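You operate a simulated robot arm through the tools that you are given. There is no shell and no other tool.

The job below is to be done with a simulated robot arm. You get a single attempt, and the scene is never put back.

## Task
Put the silver nut on the top of the low wooden rack away on the top of the workbench. Then take the grey foam sleeve and leave it on the long bench before the bowl. Then take the small box from the upper shelf of the open shelf unit and leave it on the shelf under the pipe bench. Then take the tall white cap and put it on the top of the low wooden rack. Then take the black post and put it on the top of the square table. Then turn the bender knob to on. Then fetch the grey post and set it on the white tile. Then pull the left clip flap open. Keep to this order. Set down upright: black post, grey post.
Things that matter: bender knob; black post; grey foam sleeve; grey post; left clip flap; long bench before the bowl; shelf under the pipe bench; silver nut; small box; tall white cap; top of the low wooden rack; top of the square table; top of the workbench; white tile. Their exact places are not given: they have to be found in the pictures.

Only the result counts: the job must be done as asked and must still hold three seconds after the hand-in. Knocking over, shifting, dropping, spilling or breaking anything else fails it. Lids that push on must go on centred and level and be pressed home; caps that screw on are set level and turned clockwise until they are tight.

## Robot
A 6-joint arm with a four-finger gripper on a trunk, on a base that moves. Base frame: it is fixed to the floor where the robot stands at the start and does not move with it; the origin is under the middle of the robot, x ahead of it, y to its left, z up. Lengths are in m, angles in rad, forces in N, time in s.
With the tool pointing down near the work surface it reaches from about 0.1 to 0.58 m from the robot's upright axis, wherever it stands. Its first joint turns from -2.897 to 2.897 rad. Places, roughly: bender knob [-4.3, 0.5, 0.9]; black post (5x5x5 cm) [-1, -1.6, 0.8]; grey foam sleeve (11x5x5 cm) [-2.2, 1.6, 0.5]; grey post (5x5x5 cm) [-4.2, 0.8, 0.9]; left clip flap [-3.8, -0.8, 1.3]; long bench before the bowl (20x18 cm) [2.22, 0.08, 0.76]; shelf under the pipe bench [-3.7, -1, 0.4]; silver nut (5x4x2 cm) [-2.2, 1.4, 0.5]; small box (9x5x4 cm) [-3.4, 2.4, 0.9]; tall white cap (6x6x6 cm) [-4.6, 1.8, 0.9]; top of the low wooden rack (50x24 cm) [-2.12, 1.52, 0.5]; top of the square table [-3, -2, 0.8]; top of the workbench [-4.4, 0.9, 0.8]; white tile (10x10x1 cm) [-4.2, 0.3, 0.9]. Payload 3.43 kg.
Tool frame: the origin (TCP) lies between the finger pads and is the grasp point; the fingertips stand 0.03 m ahead of it; z points along the fingers, y is the line along which they close. The gripper opens to 0.12 m; its body begins 0.085 m behind the TCP.
Orientation is told as [roll, pitch, yaw] about the base's x, y, z axes, in that order, counted from this pose: with the fingers straight down and closing along the base's y, the tool's x points along the base's -x, its y along +y and its z along -z.

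## Interface
- The arm moves only by the tool send_rows. Its argument "motion" is one flat list of numbers, 7 for each row, row after row: the opening, from 0 (shut) to 1 (fully open), then the shift along the base's x, y, z in m, then the turn, a rotation vector about the base's x, y, z in rad. In form: [hand, dx, dy, dz, ax, ay, az, hand, dx, dy, dz, ax, ay, az, ...]. A call has 1 to 20 rows; each row is the pose to reach, as a shift and turn from the pose commanded when the call began. Each row takes 0.2 s and may step no farther than 0.05 m and 0.15 rad from the row before; otherwise, or with a gripper value out of range, the whole call is refused. A pose out of reach is approached as far as the arm can. The call stops where the force on the tool passes 40 N (or 10 N more than at its start, if that is more) or the arm is blocked; 0.2 s more then pass. The fingers move at their own pace (about 0.04 m/s each) and stop on an object; they squeeze with about 26 N. The grip force told is the motor's: it shows also when the fingers shut on nothing. Time passes only in rows, and 0.2 s behind the last, so rows that repeat a pose let the fingers close. It gives the time, the measured TCP pose, the force on the tool (base axes), the opening and the grip force at its end, in the units of the frame above (readings bear some noise), with the torque about the TCP (base axes, N m) and any sound that the robot's microphone picked up.
- Cameras (640 x 400 px; columns grow to the right, rows downward): "scene" is now at [0.0654, 0.1279, 1.5743]; the picture's right is [-0.12, -0.99, 0.00], its down [-0.63, 0.08, -0.78] and it looks along [0.77, -0.10, -0.63] (base axes); focal length 252 px, centre (320, 200). "wrist" rides on the gripper at [0.071, -0.017, -0.121] in the tool frame; the picture's right is [0.23, 0.97, 0.00], its down [-0.81, 0.19, -0.55] and it looks along [-0.54, 0.13, 0.83] (tool axes); focal length 275 px, centre (320, 200).
- grab_frame(camera): a new picture of that camera. The clock stands still meanwhile.
- move_column(by): moves the trunk up (or, below 0, down) by that many m; the arm and the scene camera ride with it, the base frame stays. It gives what a move gives, with no picture.
- drive_base(legs): drives the robot by 1 to 6 legs, each [ahead, left, turn to the left] in m, m and rad, along the robot's own axes; the way and the turn of a leg run together, so that a leg with both is an arc; at most 1.5 m and 3.142 rad a leg. The arm and the cameras ride along, it lands a little off, and it stops where it bumps. It gives what a move gives.
- pan_tilt(pan, tilt): turns the head with the scene camera to pan (to the left, within 2.094 rad either way) and tilt (down, from -0.506 to 1.204), counted from straight ahead of the robot. It gives what a move gives.
- measure_at(camera, pixels): there is no depth. For up to 12 entries [column, row, z] of the newest picture of that camera ("zoom" is the newest enlarged one), the place [x, y] in the base frame at which the ray of that pixel passes the height z, good to about 0.002 m. The clock stands still meanwhile.
- zoom(camera, box): a new picture of the part [left, top, right, bottom] of that camera's present view, enlarged. The clock stands still meanwhile.
- sign_off(): hands the job in; it is judged then, once.

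Open the gripper and draw the arm clear of the work before you hand the job in, unless the task says otherwise.

The tools are called after "Request:" as name(argument=value, ...) on one line, values as JSON. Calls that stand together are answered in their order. send_rows: Moves the arm, as the interface text tells. Its arguments: {"type":"object","properties":{"motion":{"type":"array","items":{"type":"number"}}},"required":["motion"]} The other tools are called the same way: move_column (by) moves the trunk up or down; drive_base (legs) drives the base; pan_tilt (pan, tilt) turns the head that bears the scene camera; grab_frame (camera) takes a picture; measure_at (camera, pixels) gives the place at which the rays of pixels pass given heights; zoom (camera, box) takes an enlarged picture of a part of a camera's view; sign_off () hands the job in.

At the start:

```text
t: 0.0
position: [0.4032, 0.0664, 0.7195]
tool_rot: [0.001, -0.001, 0.001]
wrist_force: [-1.0, -0.1, 0.3]
torque: [0.0, 0.01, 0.03]
width: 0.1198
finger_force: 0.0
trunk travel left (down, up): [-0.075, 0.365]
robot x, y, heading: [0.0015, 0.0, 0.003]
head pan, tilt (commanded): [-0.124, 0.682]
```

scene: 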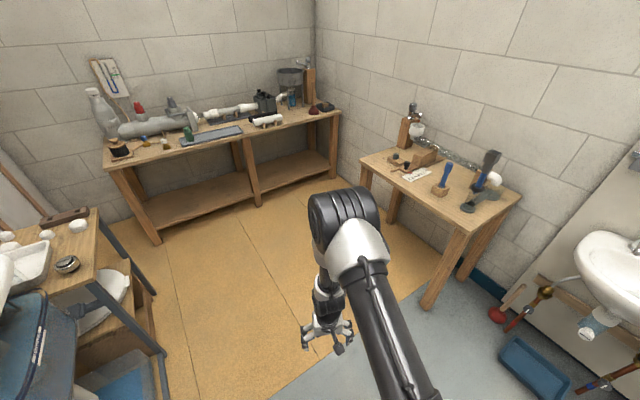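
wrist: 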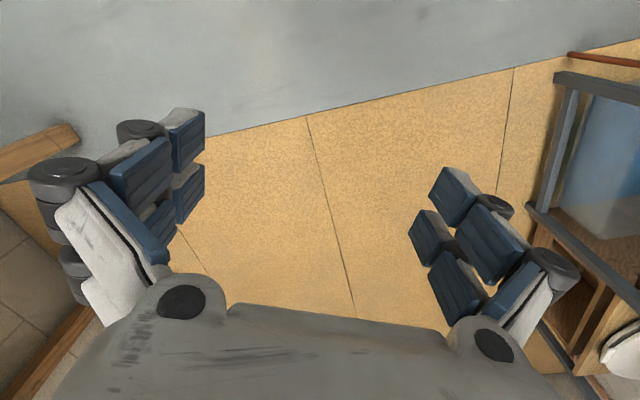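

The start pictures show two benches ahead (long bench at the left, a small bench at the right) and a sink to the right. I'll first look around with the head to map the room before driving.

Request:
pan_tilt(pan=1.2, tilt=0.5)

Request:
grab_frame(camera="scene")

Request:
pan_tilt(pan=2.09, tilt=0.4)

Request:
grab_frame(camera="scene")

Request:
pan_tilt(pan=-2.09, tilt=0.4)

Request:
grab_frame(camera="scene")

Request:
pan_tilt(pan=-1.2, tilt=0.5)

Request:
grab_frame(camera="scene")

```text
t: 1.5
position: [0.4035, 0.0653, 0.7201]
tool_rot: [0.0, -0.001, 0.0]
wrist_force: [-0.1, -1.0, -0.6]
torque: [-0.01, 0.01, 0.0]
width: 0.1201
finger_force: 0.0
trunk travel left (down, up): [-0.075, 0.365]
robot x, y, heading: [-0.0008, -0.0018, 0.004]
head pan, tilt (commanded): [1.201, 0.499]
```

```text
taken
```

scene: 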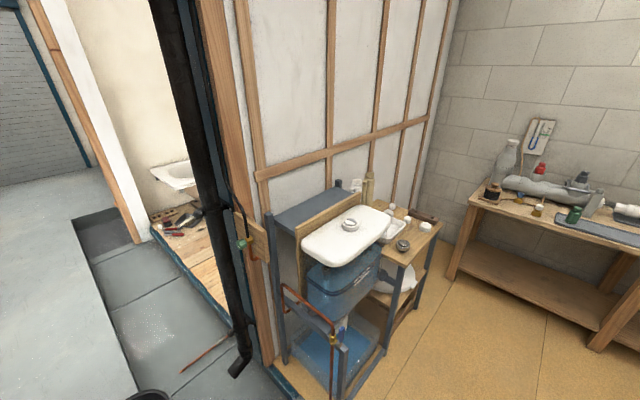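

```text
t: 2.7
position: [0.4034, 0.0648, 0.7204]
tool_rot: [0.0, -0.002, 0.001]
wrist_force: [-0.5, -1.3, -0.1]
torque: [0.02, 0.06, 0.01]
width: 0.1199
finger_force: 0.0
trunk travel left (down, up): [-0.075, 0.365]
robot x, y, heading: [-0.0029, -0.0026, 0.004]
head pan, tilt (commanded): [2.089, 0.4]
```

```text
taken
```

scene: 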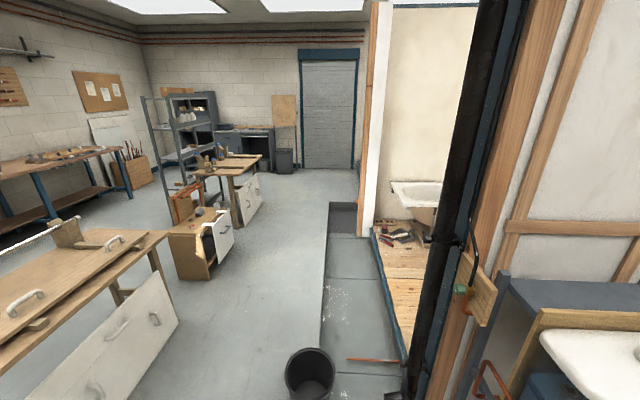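

```text
t: 6.1
position: [0.4028, 0.0646, 0.7208]
tool_rot: [0.0, 0.0, 0.0]
wrist_force: [0.1, 0.7, -0.1]
torque: [0.04, 0.02, 0.0]
width: 0.1199
finger_force: 0.1
trunk travel left (down, up): [-0.075, 0.365]
robot x, y, heading: [-0.0014, -0.0003, -0.001]
head pan, tilt (commanded): [-2.089, 0.4]
```

```text
taken
```

scene: 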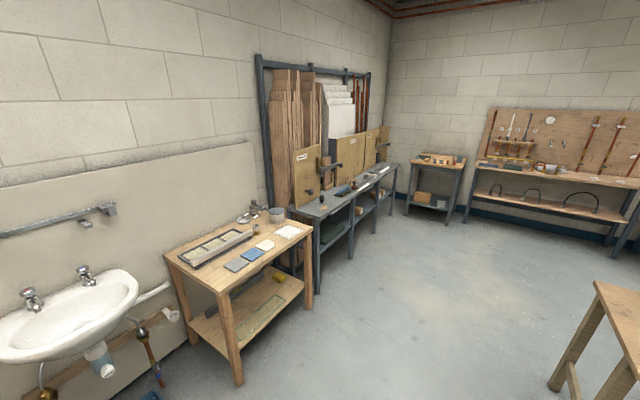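

```text
t: 7.2
position: [0.4038, 0.0658, 0.7215]
tool_rot: [-0.001, 0.002, 0.001]
wrist_force: [0.9, -0.3, 0.4]
torque: [0.01, 0.01, 0.0]
width: 0.1203
finger_force: 0.1
trunk travel left (down, up): [-0.075, 0.365]
robot x, y, heading: [0.0002, -0.003, 0.004]
head pan, tilt (commanded): [-1.201, 0.499]
```

```text
taken
```

scene: 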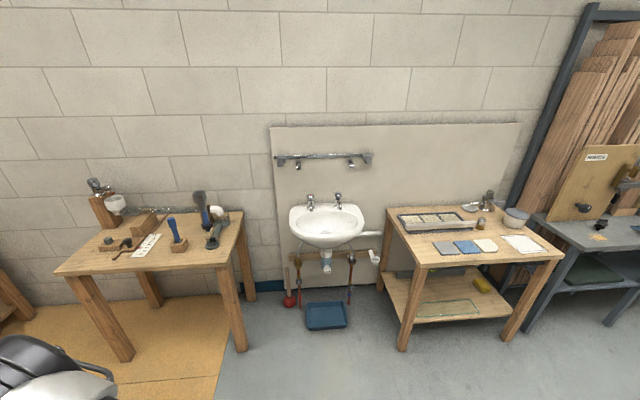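

The room is large and most of the targets are behind the robot. I'll look at the near surroundings left/behind and right/behind with more tilt to check turning clearance.

Request:
pan_tilt(pan=2.09, tilt=0.9)

Request:
grab_frame(camera="scene")

Request:
measure_at(camera="scene", pixels=[[320, 200, 0.0], [320, 390, 0.0], [100, 390, 0.75], [600, 390, 0.75]])

Request:
pan_tilt(pan=1.0, tilt=0.9)

Request:
grab_frame(camera="scene")

Request:
measure_at(camera="scene", pixels=[[320, 200, 0.0], [320, 390, 0.0], [100, 390, 0.75], [600, 390, 0.75]])

Request:
pan_tilt(pan=-2.09, tilt=0.9)

Request:
grab_frame(camera="scene")

```text
t: 10.0
position: [0.4029, 0.0658, 0.7208]
tool_rot: [0.001, -0.002, 0.001]
wrist_force: [0.9, 0.2, -0.1]
torque: [0.0, -0.04, 0.01]
width: 0.1203
finger_force: 0.1
trunk travel left (down, up): [-0.075, 0.365]
robot x, y, heading: [0.0004, -0.0021, 0.004]
head pan, tilt (commanded): [2.089, 0.901]
```

```text
taken
```

scene: 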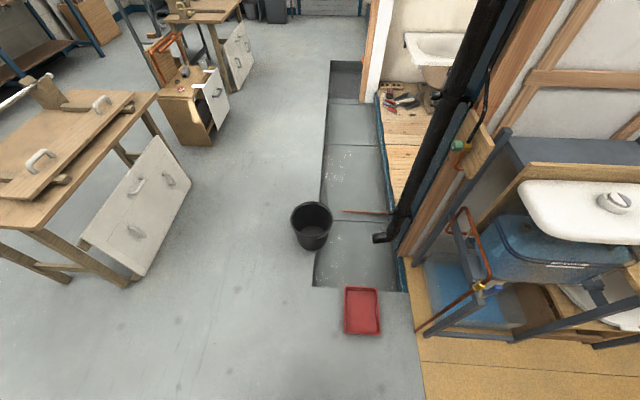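

```text
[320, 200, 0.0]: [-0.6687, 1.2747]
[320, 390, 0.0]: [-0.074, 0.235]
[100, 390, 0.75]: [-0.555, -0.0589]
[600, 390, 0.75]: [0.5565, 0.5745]
```

```text
t: 11.4
position: [0.4032, 0.065, 0.7201]
tool_rot: [0.0, 0.0, 0.0]
wrist_force: [-0.1, 0.2, -0.3]
torque: [-0.01, 0.04, 0.03]
width: 0.1199
finger_force: 0.0
trunk travel left (down, up): [-0.075, 0.365]
robot x, y, heading: [-0.0007, 0.0006, -0.006]
head pan, tilt (commanded): [1.0, 0.901]
```

```text
taken
```

scene: 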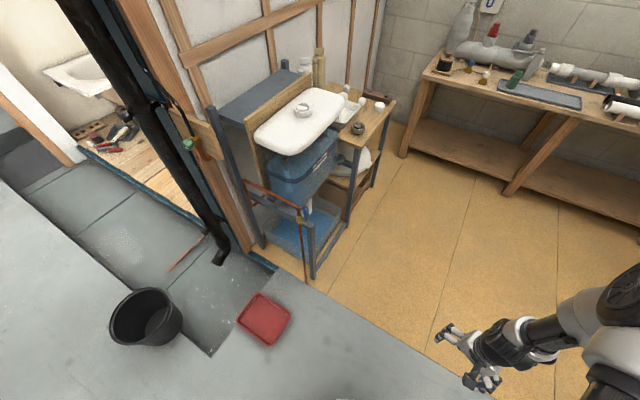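

```text
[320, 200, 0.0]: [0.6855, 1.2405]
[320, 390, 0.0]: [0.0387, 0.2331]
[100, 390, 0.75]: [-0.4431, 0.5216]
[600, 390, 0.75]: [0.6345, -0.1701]
```

```text
t: 14.0
position: [0.4027, 0.0654, 0.72]
tool_rot: [0.0, -0.001, 0.0]
wrist_force: [0.6, 0.1, -0.6]
torque: [0.0, 0.0, 0.04]
width: 0.1202
finger_force: 0.0
trunk travel left (down, up): [-0.075, 0.365]
robot x, y, heading: [0.002, 0.0035, 0.001]
head pan, tilt (commanded): [-2.089, 0.901]
```

```text
taken
```

scene: 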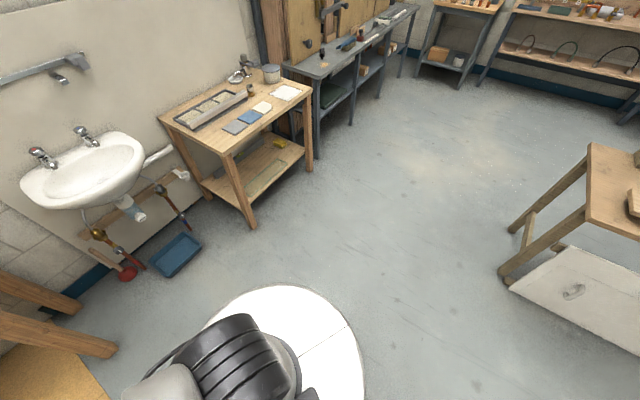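

There's an open floor around the robot. I'll measure floor points of the obstacles in the current view (bench legs at (252,225), (310,170), (505,278), bench front (115,345)).

Request:
measure_at(camera="scene", pixels=[[252, 225, 0.0], [310, 170, 0.0], [505, 278, 0.0], [115, 348, 0.0], [80, 305, 0.0], [350, 125, 0.0], [385, 95, 0.0], [415, 75, 0.0], [480, 95, 0.0], [510, 230, 0.0], [635, 340, 0.0]])

Request:
pan_tilt(pan=2.09, tilt=0.7)

Request:
grab_frame(camera="scene")

Request:
measure_at(camera="scene", pixels=[[315, 300, 0.0], [140, 330, 0.0], [195, 265, 0.0], [188, 140, 0.0], [210, 210, 0.0], [395, 300, 0.0], [240, 160, 0.0], [60, 350, 0.0], [330, 130, 0.0], [320, 340, 0.0]])

```text
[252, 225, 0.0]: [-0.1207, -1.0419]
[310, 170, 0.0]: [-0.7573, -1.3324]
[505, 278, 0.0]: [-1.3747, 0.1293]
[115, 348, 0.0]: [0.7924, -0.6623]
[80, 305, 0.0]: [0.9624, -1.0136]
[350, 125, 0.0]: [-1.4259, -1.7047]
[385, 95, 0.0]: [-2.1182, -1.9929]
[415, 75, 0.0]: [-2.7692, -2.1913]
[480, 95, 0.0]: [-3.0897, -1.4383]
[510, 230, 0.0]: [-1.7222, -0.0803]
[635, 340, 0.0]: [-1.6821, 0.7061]
```

```text
t: 17.4
position: [0.4026, 0.0653, 0.7204]
tool_rot: [-0.002, 0.0, 0.0]
wrist_force: [0.1, -1.1, -0.4]
torque: [-0.01, 0.01, 0.0]
width: 0.12
finger_force: 0.1
trunk travel left (down, up): [-0.075, 0.365]
robot x, y, heading: [0.0022, 0.0026, 0.003]
head pan, tilt (commanded): [2.089, 0.7]
```

```text
taken
```

scene: 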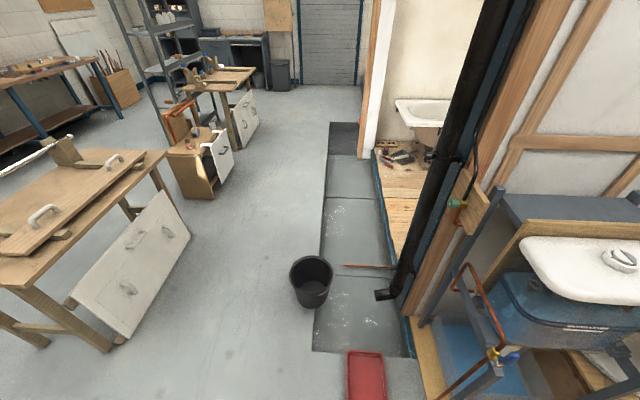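

```text
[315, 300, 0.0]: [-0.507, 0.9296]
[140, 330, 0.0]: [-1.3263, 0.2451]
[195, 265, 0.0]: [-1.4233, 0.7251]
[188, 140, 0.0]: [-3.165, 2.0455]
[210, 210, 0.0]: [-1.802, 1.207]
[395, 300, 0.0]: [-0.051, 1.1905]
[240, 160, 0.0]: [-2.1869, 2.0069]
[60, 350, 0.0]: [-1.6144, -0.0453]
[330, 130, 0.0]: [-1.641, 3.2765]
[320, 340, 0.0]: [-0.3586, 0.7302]
```

The corridor between the door bench (~(-1.4, 0.7)) and the trench/bucket (~(-0.5, 0.93)) leads to the low rack. I'll zoom on the rack area and measure bench edges for clearance.

Request:
zoom(camera="scene", box=[100, 40, 300, 220])

Request:
measure_at(camera="scene", pixels=[[165, 152, 0.75], [5, 285, 0.75], [70, 152, 0.75], [295, 290, 0.2], [332, 290, 0.2], [313, 258, 0.25], [185, 195, 0.0], [170, 155, 0.5], [205, 155, 0.5], [252, 68, 0.75], [225, 145, 0.0]])

```text
2.22 times, centred on (200, 130) of scene
```

zoom: 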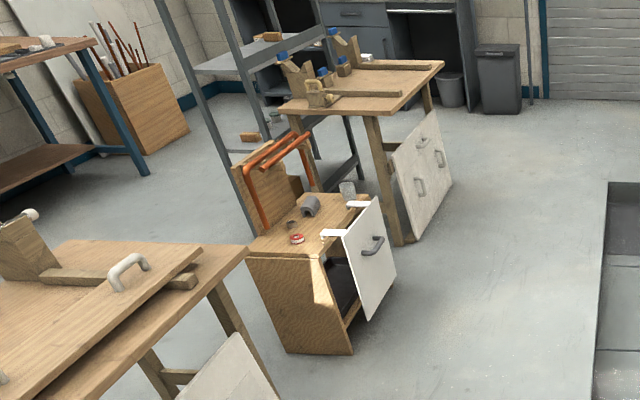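

```text
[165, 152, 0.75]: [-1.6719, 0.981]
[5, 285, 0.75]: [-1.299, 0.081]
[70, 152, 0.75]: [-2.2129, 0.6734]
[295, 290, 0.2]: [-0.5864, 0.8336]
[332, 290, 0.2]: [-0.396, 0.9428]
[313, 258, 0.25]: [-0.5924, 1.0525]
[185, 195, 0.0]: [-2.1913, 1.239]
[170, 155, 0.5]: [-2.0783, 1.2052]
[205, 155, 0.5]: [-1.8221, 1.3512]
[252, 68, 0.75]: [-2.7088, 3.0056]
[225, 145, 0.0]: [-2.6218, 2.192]
```

The rack top carries a grey tube (sleeve), a red roll, a small brown ring and a clear cup; its door stands open on the +x side. I'll turn left and drive to around (-0.85, 0.45), midway between the bench and the bucket.

Request:
drive_base(legs=[[0, 0, 2.652], [0.96, 0, 0]])

Request:
pan_tilt(pan=-0.6, tilt=0.7)

Request:
grab_frame(camera="scene")

```text
t: 28.8
position: [-1.256, 0.5825, 0.7204]
tool_rot: [-0.001, 0.001, 2.661]
wrist_force: [0.2, 0.6, 0.5]
torque: [-0.03, 0.02, 0.0]
width: 0.12
finger_force: 0.1
trunk travel left (down, up): [-0.075, 0.365]
robot x, y, heading: [-0.8685, 0.4512, 2.662]
head pan, tilt (commanded): [2.089, 0.7]
```

```text
t: 31.2
position: [-1.2569, 0.5825, 0.7208]
tool_rot: [0.001, 0.0, 2.662]
wrist_force: [-0.1, -0.7, 0.2]
torque: [0.01, 0.0, 0.02]
width: 0.1198
finger_force: 0.0
trunk travel left (down, up): [-0.075, 0.365]
robot x, y, heading: [-0.8651, 0.4544, 2.659]
head pan, tilt (commanded): [-0.6, 0.7]
```

```text
taken
```

scene: 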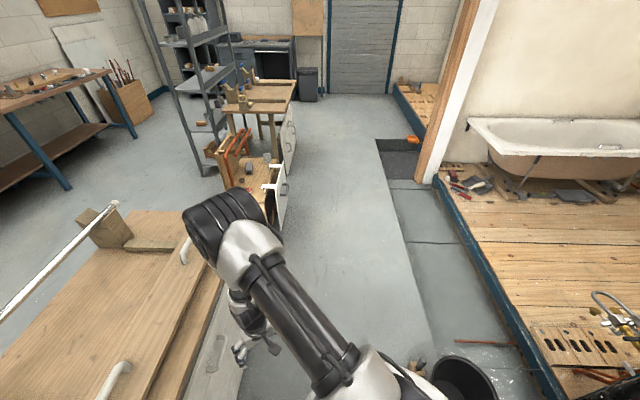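

The arm is close to the bench edge at left. I'll turn right away from it and drive along the corridor toward (-1.1, 1.25).

Request:
drive_base(legs=[[0, 0, -0.82], [0.8, 0, 0]])

Request:
pan_tilt(pan=0.9, tilt=0.7)

Request:
grab_frame(camera="scene")

```text
t: 37.5
position: [-1.2552, 1.5774, 0.7213]
tool_rot: [0.0, 0.001, 1.85]
wrist_force: [0.2, 0.6, 0.8]
torque: [-0.04, 0.0, -0.04]
width: 0.1198
finger_force: 0.1
trunk travel left (down, up): [-0.075, 0.365]
robot x, y, heading: [-1.0788, 1.2053, 1.852]
head pan, tilt (commanded): [-0.6, 0.7]
```

```text
t: 39.1
position: [-1.2548, 1.5772, 0.721]
tool_rot: [0.0, 0.0, 1.851]
wrist_force: [-0.2, -0.3, 0.5]
torque: [0.02, 0.01, -0.02]
width: 0.1199
finger_force: 0.1
trunk travel left (down, up): [-0.075, 0.365]
robot x, y, heading: [-1.0785, 1.2088, 1.855]
head pan, tilt (commanded): [0.901, 0.7]
```

```text
taken
```

scene: 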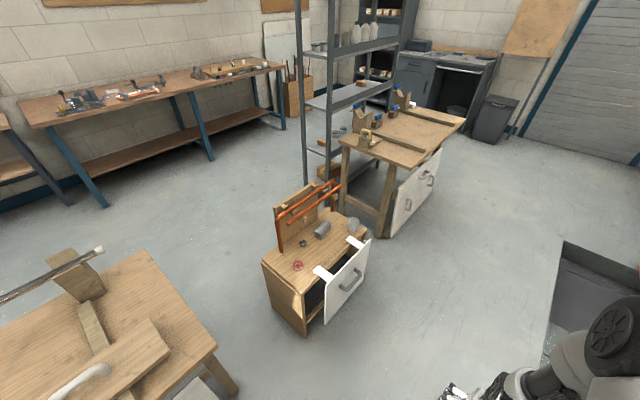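

Request:
zoom(camera="scene", box=[230, 160, 400, 340])

Request:
zoom(camera="scene", box=[0, 30, 300, 220])

Request:
zoom(camera="scene", box=[280, 0, 540, 200])

Request:
measure_at(camera="scene", pixels=[[262, 265, 0.5], [300, 290, 0.5], [370, 237, 0.5], [335, 210, 0.5], [297, 265, 0.5], [303, 243, 0.5], [322, 230, 0.52], [352, 224, 0.52], [305, 335, 0.0], [325, 322, 0.0], [368, 250, 0.45], [215, 350, 0.75]])

```text
2.22 times, centred on (315, 250) of scene
```

zoom: 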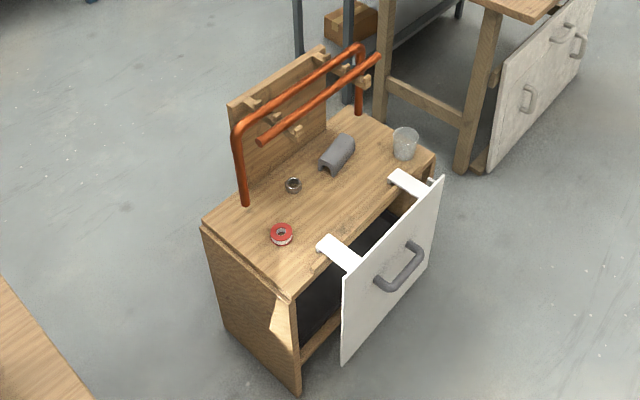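

```text
2.11 times, centred on (150, 125) of scene
```

zoom: 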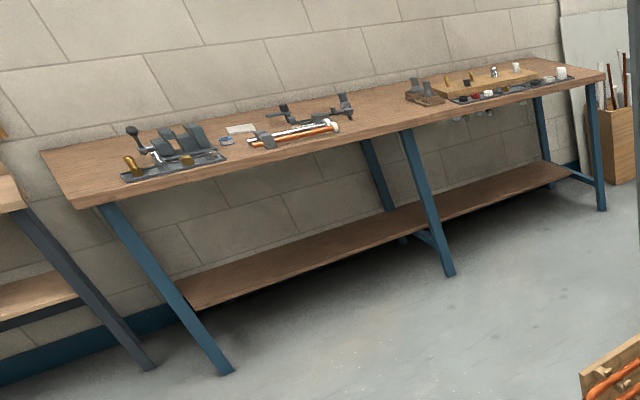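

```text
2.00 times, centred on (410, 100) of scene
```

zoom: 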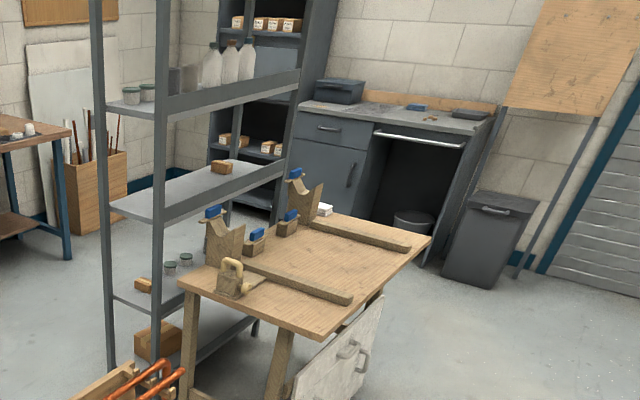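

```text
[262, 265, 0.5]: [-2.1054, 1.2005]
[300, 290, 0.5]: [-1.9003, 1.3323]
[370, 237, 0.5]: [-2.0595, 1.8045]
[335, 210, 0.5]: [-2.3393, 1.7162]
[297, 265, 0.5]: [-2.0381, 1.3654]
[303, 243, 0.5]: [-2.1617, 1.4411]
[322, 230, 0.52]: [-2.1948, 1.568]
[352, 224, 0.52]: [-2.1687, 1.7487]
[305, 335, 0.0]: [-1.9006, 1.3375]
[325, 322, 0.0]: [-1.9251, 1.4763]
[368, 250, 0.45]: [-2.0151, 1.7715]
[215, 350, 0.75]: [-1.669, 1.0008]
```

Nut at about (-2.16, 1.44), sleeve about (-2.19, 1.57) on the rack; copper pipes hang on its back board. I need to know my base's footprint before closing in on the open door, so I look down at it.

Request:
pan_tilt(pan=-2.09, tilt=1.2)

Request:
grab_frame(camera="scene")

Request:
pan_tilt(pan=1.3, tilt=1.2)

Request:
grab_frame(camera="scene")

```text
t: 41.7
position: [-1.254, 1.5772, 0.7204]
tool_rot: [0.002, 0.001, 1.849]
wrist_force: [0.3, 0.1, -0.3]
torque: [-0.01, 0.03, 0.02]
width: 0.12
finger_force: 0.1
trunk travel left (down, up): [-0.075, 0.365]
robot x, y, heading: [-1.0818, 1.2095, 1.85]
head pan, tilt (commanded): [-2.089, 1.201]
```

```text
taken
```

scene: 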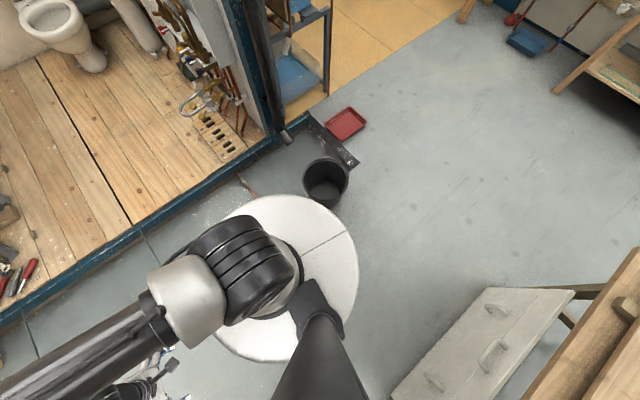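

```text
t: 44.6
position: [-1.2545, 1.5779, 0.7211]
tool_rot: [0.001, 0.0, 1.85]
wrist_force: [0.1, -0.2, -0.3]
torque: [0.01, 0.06, 0.01]
width: 0.1201
finger_force: 0.1
trunk travel left (down, up): [-0.075, 0.365]
robot x, y, heading: [-1.083, 1.2099, 1.851]
head pan, tilt (commanded): [1.3, 1.201]
```

```text
taken
```

scene: 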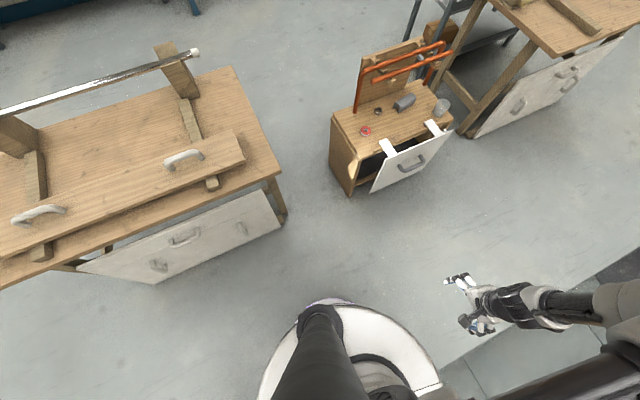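

I'll measure the disc outline at a few assumed heights to learn its radius around the robot axis (-1.083, 1.210).

Request:
measure_at(camera="scene", pixels=[[262, 390, 0.3], [440, 380, 0.3], [410, 338, 0.3], [285, 335, 0.3], [262, 390, 0.45], [440, 380, 0.45], [410, 338, 0.45], [285, 335, 0.45], [262, 390, 0.15], [440, 380, 0.15], [410, 338, 0.15], [285, 335, 0.15]])

Request:
zoom(camera="scene", box=[220, 260, 480, 400])

```text
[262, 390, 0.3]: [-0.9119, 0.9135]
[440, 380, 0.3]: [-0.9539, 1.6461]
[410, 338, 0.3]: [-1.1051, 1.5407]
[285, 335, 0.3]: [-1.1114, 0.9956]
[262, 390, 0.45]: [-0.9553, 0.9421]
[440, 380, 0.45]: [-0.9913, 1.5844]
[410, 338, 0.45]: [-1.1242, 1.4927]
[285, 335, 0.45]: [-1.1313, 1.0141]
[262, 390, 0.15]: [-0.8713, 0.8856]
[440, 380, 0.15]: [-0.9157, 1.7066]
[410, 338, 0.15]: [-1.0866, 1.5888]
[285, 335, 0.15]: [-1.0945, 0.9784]
```

```text
2.46 times, centred on (350, 330) of scene
```

zoom: 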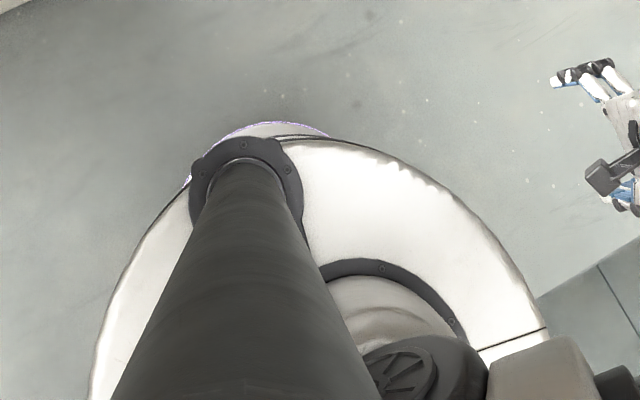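

Request:
measure_at(camera="zoom", pixels=[[130, 260, 0.5], [95, 370, 0.5], [350, 143, 0.5], [450, 190, 0.5], [540, 320, 0.5], [130, 260, 0.3], [95, 370, 0.3], [350, 143, 0.3], [450, 190, 0.3], [540, 320, 0.3], [260, 122, 0.1], [320, 132, 0.1]])

```text
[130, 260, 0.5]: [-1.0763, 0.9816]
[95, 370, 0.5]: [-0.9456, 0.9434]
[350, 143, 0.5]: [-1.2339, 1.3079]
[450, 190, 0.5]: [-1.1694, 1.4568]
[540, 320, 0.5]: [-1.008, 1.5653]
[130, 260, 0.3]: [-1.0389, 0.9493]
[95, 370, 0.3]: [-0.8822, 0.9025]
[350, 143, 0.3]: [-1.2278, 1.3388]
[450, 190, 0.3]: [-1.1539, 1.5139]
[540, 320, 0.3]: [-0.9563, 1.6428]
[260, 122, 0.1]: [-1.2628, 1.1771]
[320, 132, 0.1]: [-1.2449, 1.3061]
```

The outline fits a shallow top disc of about 0.15 m radius near the arm's shoulder, and the floor base seems about 0.19 m in radius. I'll turn to face the rack (-x) and move to about (-1.45, 1.45), keeping the gripper short of the rack.

Request:
drive_base(legs=[[0, 0, 1.29], [0.35, -0.24, 0]])

Request:
pan_tilt(pan=0.0, tilt=0.8)

Request:
grab_frame(camera="scene")

Request:
grab_frame(camera="wrist")

```text
t: 50.4
position: [-1.8328, 1.3799, 0.7205]
tool_rot: [0.001, 0.001, -3.134]
wrist_force: [0.0, -0.6, -1.0]
torque: [0.01, 0.01, 0.02]
width: 0.1203
finger_force: 0.0
trunk travel left (down, up): [-0.075, 0.365]
robot x, y, heading: [-1.4283, 1.446, -3.137]
head pan, tilt (commanded): [1.3, 1.201]
```

```text
t: 51.8
position: [-1.8338, 1.3787, 0.7211]
tool_rot: [0.0, 0.0, -3.134]
wrist_force: [-0.1, 0.2, 0.0]
torque: [0.0, 0.0, -0.01]
width: 0.1201
finger_force: 0.2
trunk travel left (down, up): [-0.075, 0.365]
robot x, y, heading: [-1.4334, 1.4499, -3.135]
head pan, tilt (commanded): [0.0, 0.799]
```

```text
taken
```

scene: 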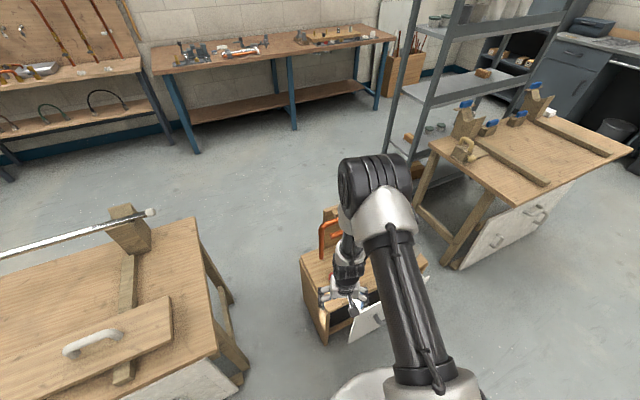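

```text
taken
```

wrist: 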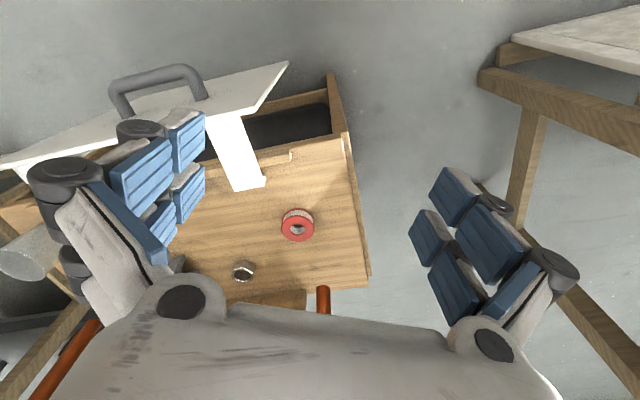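

The wrist view shows the nut at (243,270), the red roll at (298,225), the pipe leg at (323,300). I'll measure them and zoom the wrist picture.

Request:
measure_at(camera="wrist", pixels=[[243, 271, 0.5], [243, 271, 0.52], [298, 226, 0.5], [323, 300, 0.5], [347, 137, 0.5], [368, 275, 0.5], [325, 290, 0.6], [100, 330, 0.7]])

Request:
zoom(camera="wrist", box=[170, 180, 390, 320])

Request:
zoom(camera="scene", box=[270, 180, 450, 360])

```text
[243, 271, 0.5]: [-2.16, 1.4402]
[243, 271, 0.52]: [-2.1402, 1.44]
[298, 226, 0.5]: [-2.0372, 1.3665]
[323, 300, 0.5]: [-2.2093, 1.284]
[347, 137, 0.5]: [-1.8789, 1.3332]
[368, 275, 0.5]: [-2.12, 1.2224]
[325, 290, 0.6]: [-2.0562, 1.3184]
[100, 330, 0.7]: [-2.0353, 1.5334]
```

```text
2.86 times, centred on (280, 250) of wrist
```

zoom: 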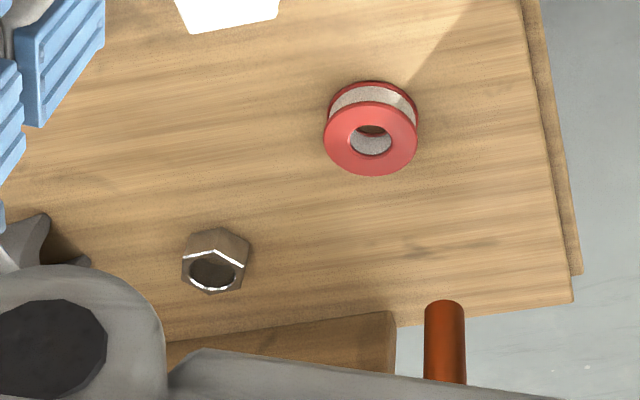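

```text
2.22 times, centred on (360, 270) of scene
```

zoom: 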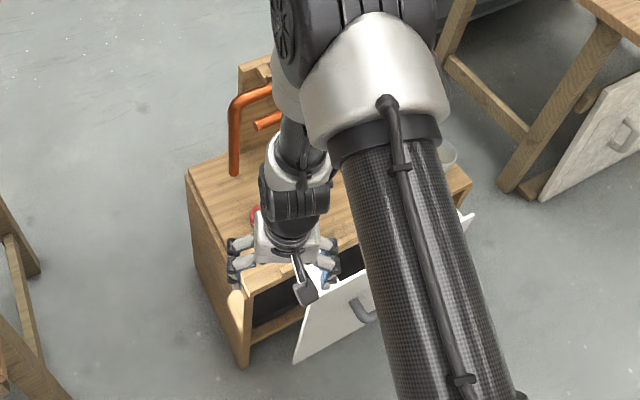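

The pipes' standoff from the back board matters for the gripper over the nut. I'll swing the arm sideways to the north (+y) at constant height so the head camera sees the rack unobstructed.

Request:
send_rows(motion=[1, 0.03, 0.04, 0, 0, 0, 0, 1, 0.05, 0.08, 0.01, 0, 0, 0, 1, 0.07, 0.12, 0.02, 0, 0, 0, 1, 0.09, 0.16, 0.03, 0, 0, 0, 1, 0.11, 0.2, 0.04, 0, 0, 0, 1, 0.12, 0.24, 0.05, 0, 0, 0, 1, 0.13, 0.28, 0.06, 0, 0, 0, 1, 0.14, 0.32, 0.07, 0, 0, 0, 1, 0.15, 0.36, 0.08, 0, 0, 0, 1, 0.16, 0.4, 0.08, 0, 0, 0])

Request:
grab_frame(camera="scene")

Request:
grab_frame(camera="wrist")

```text
t: 54.0
position: [-1.6727, 1.7813, 0.8011]
tool_rot: [0.003, 0.0, -3.135]
wrist_force: [0.3, 0.6, 0.2]
torque: [-0.02, 0.02, 0.0]
width: 0.1199
finger_force: 0.1
trunk travel left (down, up): [-0.075, 0.365]
robot x, y, heading: [-1.4318, 1.4479, -3.137]
head pan, tilt (commanded): [0.0, 0.799]
```

```text
taken
```

scene: 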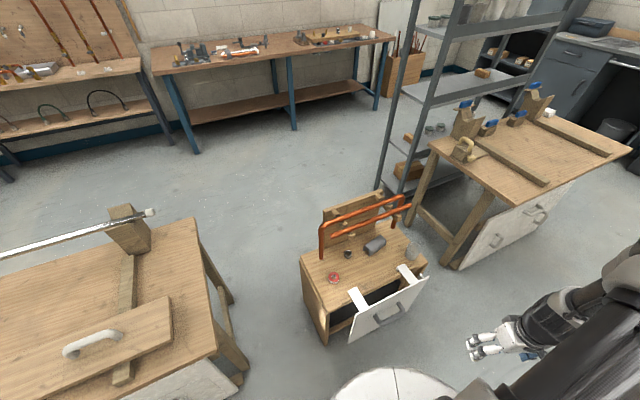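

```text
taken
```

wrist: 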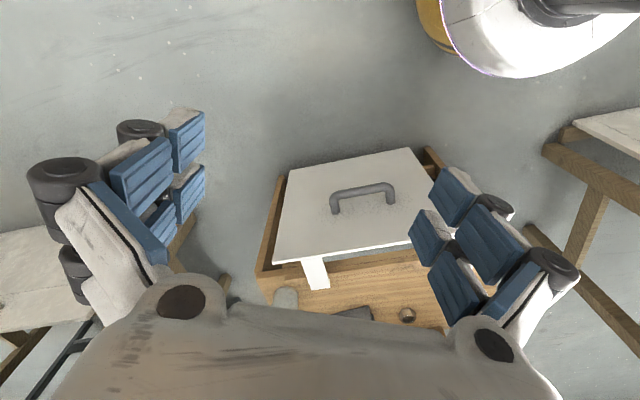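

Request:
zoom(camera="scene", box=[280, 180, 440, 350])

Request:
measure_at(camera="zoom", pixels=[[320, 200, 0.5]])

```text
2.35 times, centred on (360, 265) of scene
```

zoom: 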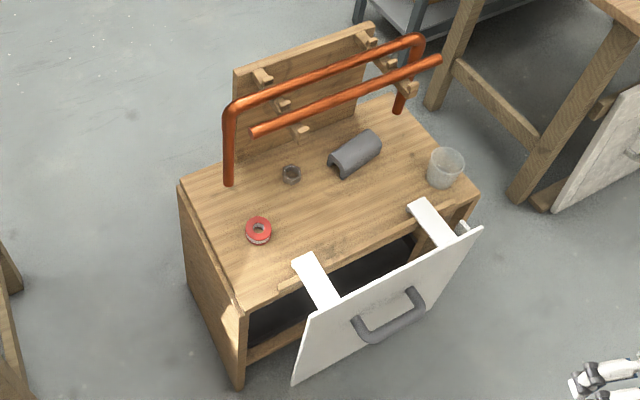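

```text
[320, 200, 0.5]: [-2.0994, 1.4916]
```

Request:
measure_at(camera="zoom", pixels=[[229, 187, 0.5], [398, 114, 0.5], [229, 108, 0.65], [229, 108, 0.7], [418, 42, 0.65], [418, 42, 0.7], [253, 132, 0.6], [438, 60, 0.6], [291, 180, 0.5], [355, 165, 0.5], [180, 183, 0.5], [235, 160, 0.5]])

Request:
measure_at(camera="zoom", pixels=[[236, 72, 0.75], [236, 72, 0.8], [377, 28, 0.75], [478, 192, 0.5], [245, 305, 0.5], [395, 97, 0.5], [253, 132, 0.65], [438, 60, 0.65], [295, 385, 0.2], [480, 228, 0.5], [295, 385, 0.1], [480, 228, 0.4]])

```text
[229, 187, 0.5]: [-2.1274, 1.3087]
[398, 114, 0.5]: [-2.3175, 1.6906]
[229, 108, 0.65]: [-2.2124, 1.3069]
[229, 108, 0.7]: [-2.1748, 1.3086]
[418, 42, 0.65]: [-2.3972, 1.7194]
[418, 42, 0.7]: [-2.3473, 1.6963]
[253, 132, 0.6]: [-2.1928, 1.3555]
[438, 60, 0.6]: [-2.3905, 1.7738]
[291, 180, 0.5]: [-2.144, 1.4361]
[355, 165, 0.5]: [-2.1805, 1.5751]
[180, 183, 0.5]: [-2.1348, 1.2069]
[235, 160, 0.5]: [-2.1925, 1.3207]
```

```text
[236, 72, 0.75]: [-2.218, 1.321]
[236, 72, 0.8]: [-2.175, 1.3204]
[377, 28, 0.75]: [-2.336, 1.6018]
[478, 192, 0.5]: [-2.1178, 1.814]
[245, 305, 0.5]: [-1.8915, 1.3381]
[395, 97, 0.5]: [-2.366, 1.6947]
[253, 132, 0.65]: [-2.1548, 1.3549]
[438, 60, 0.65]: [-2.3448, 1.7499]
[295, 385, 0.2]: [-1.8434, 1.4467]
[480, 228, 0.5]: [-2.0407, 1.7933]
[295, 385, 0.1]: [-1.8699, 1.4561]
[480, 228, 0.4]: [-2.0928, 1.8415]
```

Request:
zoom(camera="scene", box=[312, 188, 416, 258])

```text
5.71 times, centred on (364, 223) of scene
```

zoom: 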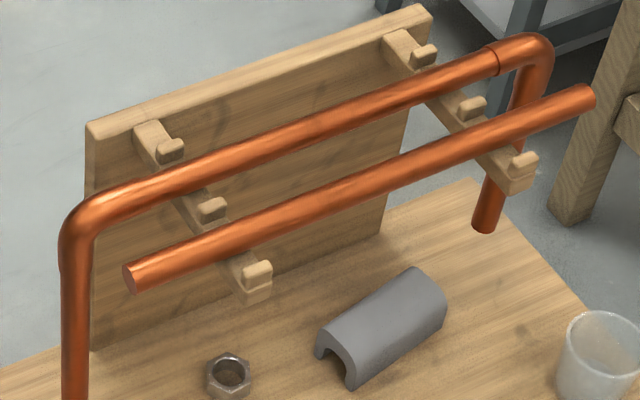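

The pipes lie on long arms of the back board at about z 0.77, reaching out over the nut, so I'll pick the nut with a tilted tool from the front. First I check where the neighbouring V-block bench stands (corner (430,140), door bottom (463,268)).

Request:
measure_at(camera="scene", pixels=[[463, 268, 0.1], [463, 268, 0.0], [545, 186, 0.75], [430, 142, 0.75], [632, 155, 0.75], [540, 230, 0.2], [354, 239, 0.77], [350, 242, 0.75], [343, 231, 0.77], [324, 211, 0.78]])

Request:
send_rows(motion=[1, -0.02, -0.04, 0, 0, 0, 0, 1, -0.04, -0.08, 0, 0, 0, 0, 1, -0.06, -0.12, -0.0, 0, 0, 0, 1, -0.08, -0.16, -0.0, 0, 0, 0, 1, -0.1, -0.2, -0.0, 0, 0, 0, 1, -0.11, -0.24, -0.0, 0, 0, 0, 1, -0.12, -0.28, -0.0, 0, 0, 0, 1, -0.12, -0.32, -0.0, 0, 0, 0])

```text
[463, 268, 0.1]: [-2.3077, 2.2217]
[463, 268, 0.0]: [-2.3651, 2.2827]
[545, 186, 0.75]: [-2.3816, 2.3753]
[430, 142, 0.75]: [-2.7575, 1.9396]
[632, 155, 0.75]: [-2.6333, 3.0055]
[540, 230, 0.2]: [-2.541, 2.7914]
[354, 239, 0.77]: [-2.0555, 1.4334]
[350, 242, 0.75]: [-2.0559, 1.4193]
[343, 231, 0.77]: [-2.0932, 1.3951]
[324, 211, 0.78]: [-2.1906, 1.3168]
```

```text
t: 55.8
position: [-1.7914, 1.4587, 0.8018]
tool_rot: [-0.001, -0.001, -3.135]
wrist_force: [-0.3, -0.2, -0.6]
torque: [0.01, 0.04, 0.01]
width: 0.1199
finger_force: 0.1
trunk travel left (down, up): [-0.075, 0.365]
robot x, y, heading: [-1.4302, 1.4464, -3.136]
head pan, tilt (commanded): [0.0, 0.799]
```

The V-block bench is well clear ((-2.38, 2.37)). Now I turn 0.447 rad left so the robot faces square to the rack front, and sidestep 0.3 m right to line up with the nut.

Request:
drive_base(legs=[[0, 0, 0.447], [0.02, -0.3, 0]])

Request:
grab_frame(camera="wrist")

Request:
grab_frame(camera="scene")

```text
t: 59.2
position: [-1.9085, 1.5654, 0.8021]
tool_rot: [-0.003, -0.001, -2.69]
wrist_force: [-1.0, -0.7, 0.4]
torque: [-0.02, -0.04, 0.0]
width: 0.12
finger_force: 0.1
trunk travel left (down, up): [-0.075, 0.365]
robot x, y, heading: [-1.5771, 1.7117, -2.69]
head pan, tilt (commanded): [0.0, 0.799]
```

```text
taken
```

wrist: 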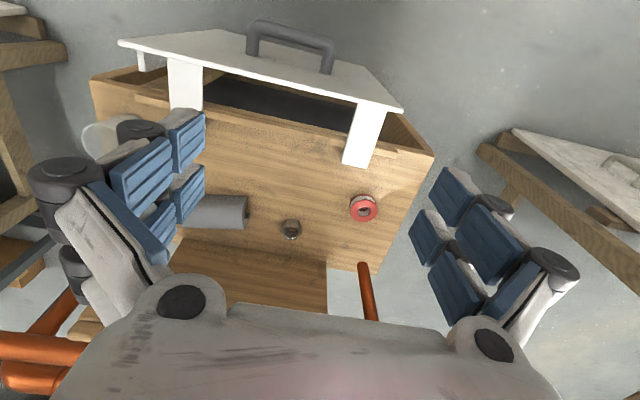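

```text
taken
```

scene: 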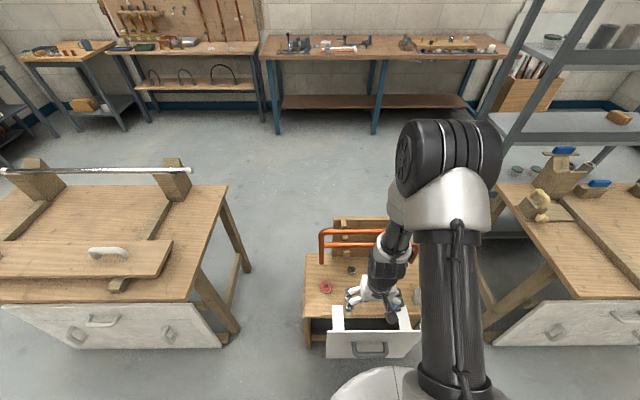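

Now square to the rack; the nut is at wrist pixel (291,229). I'll measure it and surrounding features before tilting.

Request:
zoom(camera="wrist", box=[200, 170, 420, 310])

Request:
measure_at(camera="wrist", pixels=[[291, 233, 0.5], [291, 226, 0.52], [434, 155, 0.5], [92, 92, 0.5], [248, 212, 0.53], [363, 208, 0.52], [185, 163, 0.5], [366, 265, 0.52], [366, 265, 0.55]])

```text
2.86 times, centred on (310, 240) of wrist
```

zoom: 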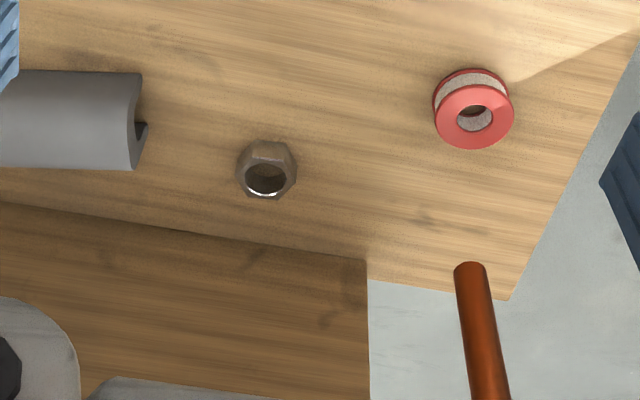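

```text
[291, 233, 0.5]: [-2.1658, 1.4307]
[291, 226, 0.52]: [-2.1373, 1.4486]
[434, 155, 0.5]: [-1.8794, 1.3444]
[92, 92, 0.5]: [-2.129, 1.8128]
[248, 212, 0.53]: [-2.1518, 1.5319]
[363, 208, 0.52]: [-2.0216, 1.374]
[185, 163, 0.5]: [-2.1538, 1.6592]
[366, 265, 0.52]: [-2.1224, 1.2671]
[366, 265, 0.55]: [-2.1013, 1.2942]
```

The nut's top centre comes out near (-2.148, 1.442). I'll tilt the tool 0.85 rad so the fingers point down-and-forward toward the rack (in place, well clear of the pipe arms), with the gripper partly closed.

Request:
send_rows(motion=[0.75, 0, 0, 0, -0.0619, 0.1275, 0, 0.75, 0, 0, 0, -0.1237, 0.255, 0, 0.75, 0, 0, 0, -0.1856, 0.3825, 0, 0.75, 0, 0, 0, -0.2474, 0.5099, 0, 0.75, 0, 0, 0, -0.3093, 0.6374, 0, 0.75, 0, 0, 0, -0.371, 0.7647, 0, 0.75, 0, 0, 0, -0.371, 0.7647, 0])

Request:
grab_frame(camera="wrist")

Request:
grab_frame(camera="scene")

```text
t: 61.0
position: [-1.9512, 1.5514, 0.7971]
tool_rot: [-0.014, -0.93, -2.68]
wrist_force: [0.8, -0.2, 0.4]
torque: [-0.04, -0.01, 0.0]
width: 0.0902
finger_force: 0.0
out of reach, approached as far as the arm can: row 4, 5, 6, 7
trunk travel left (down, up): [-0.075, 0.365]
robot x, y, heading: [-1.5763, 1.7077, -2.688]
head pan, tilt (commanded): [0.0, 0.799]
stopped in row 7: the arm was blocked; the commanded pose is now the measured one
```

```text
taken
```

wrist: 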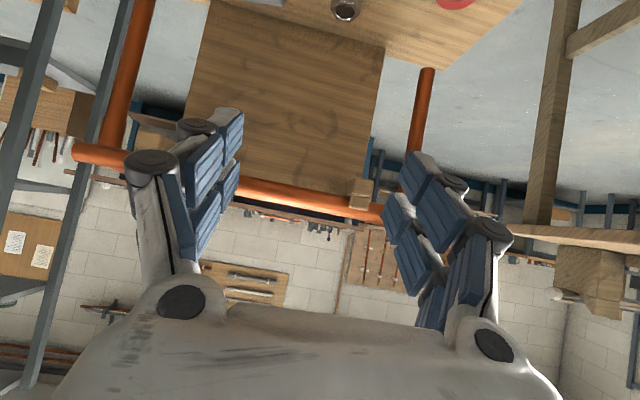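

```text
taken
```

scene: 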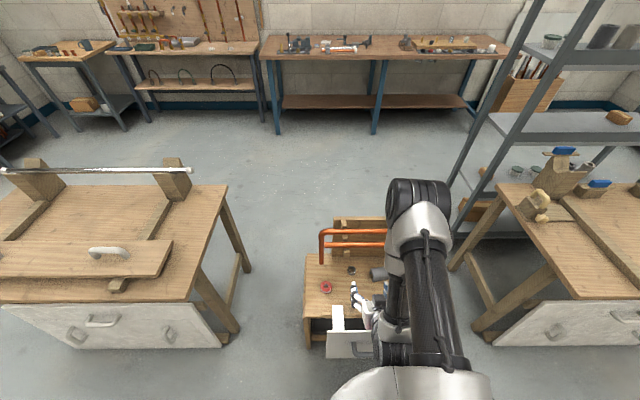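

The arm reached its fold limit at about 0.93 rad of tilt (too close to the column), but the pose is usable. I lower the hand about 12 cm and ease it forward, reducing the tilt slightly, then look again.

Request:
send_rows(motion=[0.75, -0.01, -0.005, -0.03, 0.014, -0.029, 0, 0.75, -0.018, -0.014, -0.06, 0.028, -0.058, 0, 0.75, -0.027, -0.022, -0.09, 0.042, -0.088, 0, 0.75, -0.04, -0.0325, -0.12, 0.0567, -0.117, 0])

Request:
grab_frame(camera="wrist")

Request:
grab_frame(camera="scene")

```text
t: 62.0
position: [-1.9909, 1.521, 0.678]
tool_rot: [-0.011, -0.795, -2.682]
wrist_force: [0.1, -0.1, 0.8]
torque: [0.01, 0.01, 0.0]
width: 0.0901
finger_force: 0.0
trunk travel left (down, up): [-0.075, 0.365]
robot x, y, heading: [-1.5756, 1.7122, -2.687]
head pan, tilt (commanded): [0.0, 0.799]
```

```text
taken
```

wrist: 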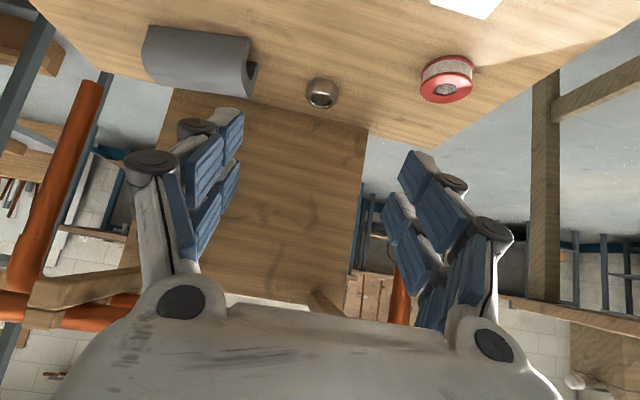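

```text
taken
```

scene: 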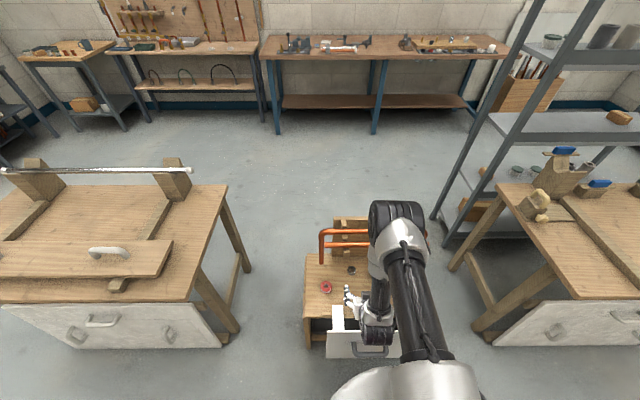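

Request:
measure_at(camera="wrist", pixels=[[322, 97, 0.52], [322, 88, 0.51], [322, 105, 0.5], [250, 75, 0.53], [445, 90, 0.51]])

Request:
zoom(camera="wrist", box=[200, 40, 440, 190])

Request:
zoom(camera="scene", box=[290, 190, 450, 360])

```text
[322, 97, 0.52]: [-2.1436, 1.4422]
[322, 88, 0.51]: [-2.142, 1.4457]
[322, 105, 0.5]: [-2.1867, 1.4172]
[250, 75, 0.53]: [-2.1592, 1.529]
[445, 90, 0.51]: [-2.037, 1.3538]
```

```text
2.67 times, centred on (320, 115) of wrist
```

zoom: 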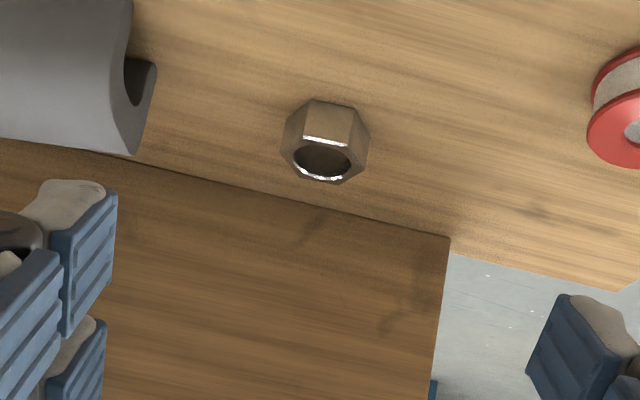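

```text
2.35 times, centred on (370, 275) of scene
```

zoom: 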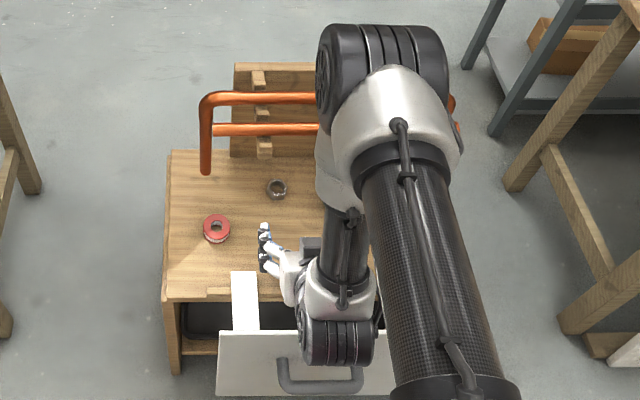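

Nut confirmed at about (-2.143, 1.443). Its front flat faces the camera, so I'll yaw the tool -0.29 rad to close on two flats and move to a pre-grasp point 12 cm back along the tool axis.

Request:
send_rows(motion=[0.62, -0.01, -0.016, -0.005, 0, 0, -0.072, 0.62, -0.02, -0.032, -0.015, 0, 0, -0.144, 0.62, -0.035, -0.048, -0.03, 0, 0, -0.216, 0.62, -0.05, -0.058, -0.042, 0, 0, -0.288, 0.62, -0.064, -0.063, -0.053, 0, 0, -0.288])

Request:
grab_frame(camera="wrist")

Request:
zoom(camera="scene", box=[290, 190, 450, 360])

```text
t: 63.2
position: [-2.0558, 1.4558, 0.6224]
tool_rot: [-0.01, -0.796, -2.972]
wrist_force: [1.3, -0.2, -0.2]
torque: [0.0, -0.01, 0.0]
width: 0.0743
finger_force: 0.0
trunk travel left (down, up): [-0.075, 0.365]
robot x, y, heading: [-1.577, 1.7049, -2.688]
head pan, tilt (commanded): [0.0, 0.799]
```

```text
taken
```

wrist: 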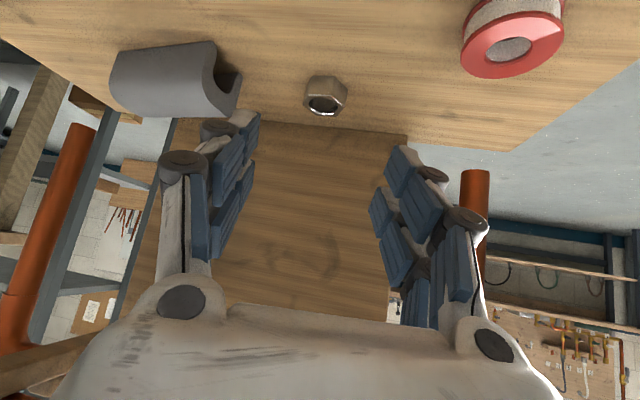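

```text
2.35 times, centred on (370, 275) of scene
```

zoom: 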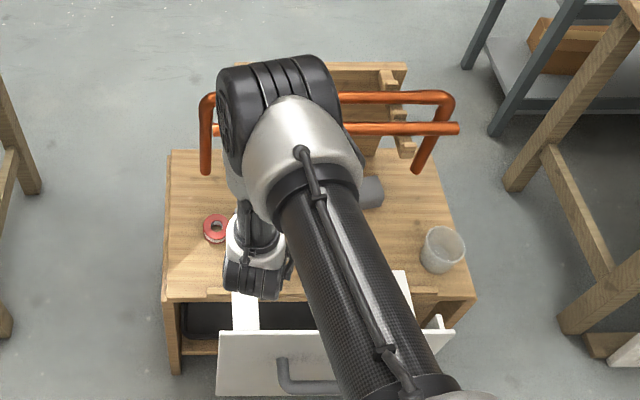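

Request:
measure_at(camera="wrist", pixels=[[324, 103, 0.52], [326, 90, 0.51], [240, 90, 0.52], [215, 45, 0.55], [228, 115, 0.5]])

Request:
zoom(camera="wrist", box=[220, 40, 420, 165])

```text
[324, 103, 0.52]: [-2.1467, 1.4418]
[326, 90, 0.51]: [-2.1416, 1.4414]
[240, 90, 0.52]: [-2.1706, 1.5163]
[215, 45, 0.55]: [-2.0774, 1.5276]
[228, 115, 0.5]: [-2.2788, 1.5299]
```

```text
3.20 times, centred on (320, 102) of wrist
```

zoom: 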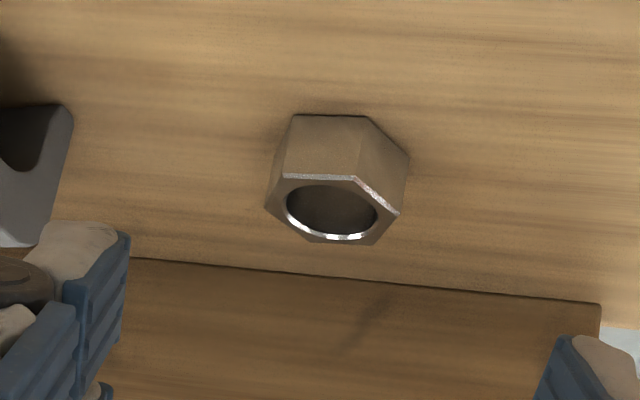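

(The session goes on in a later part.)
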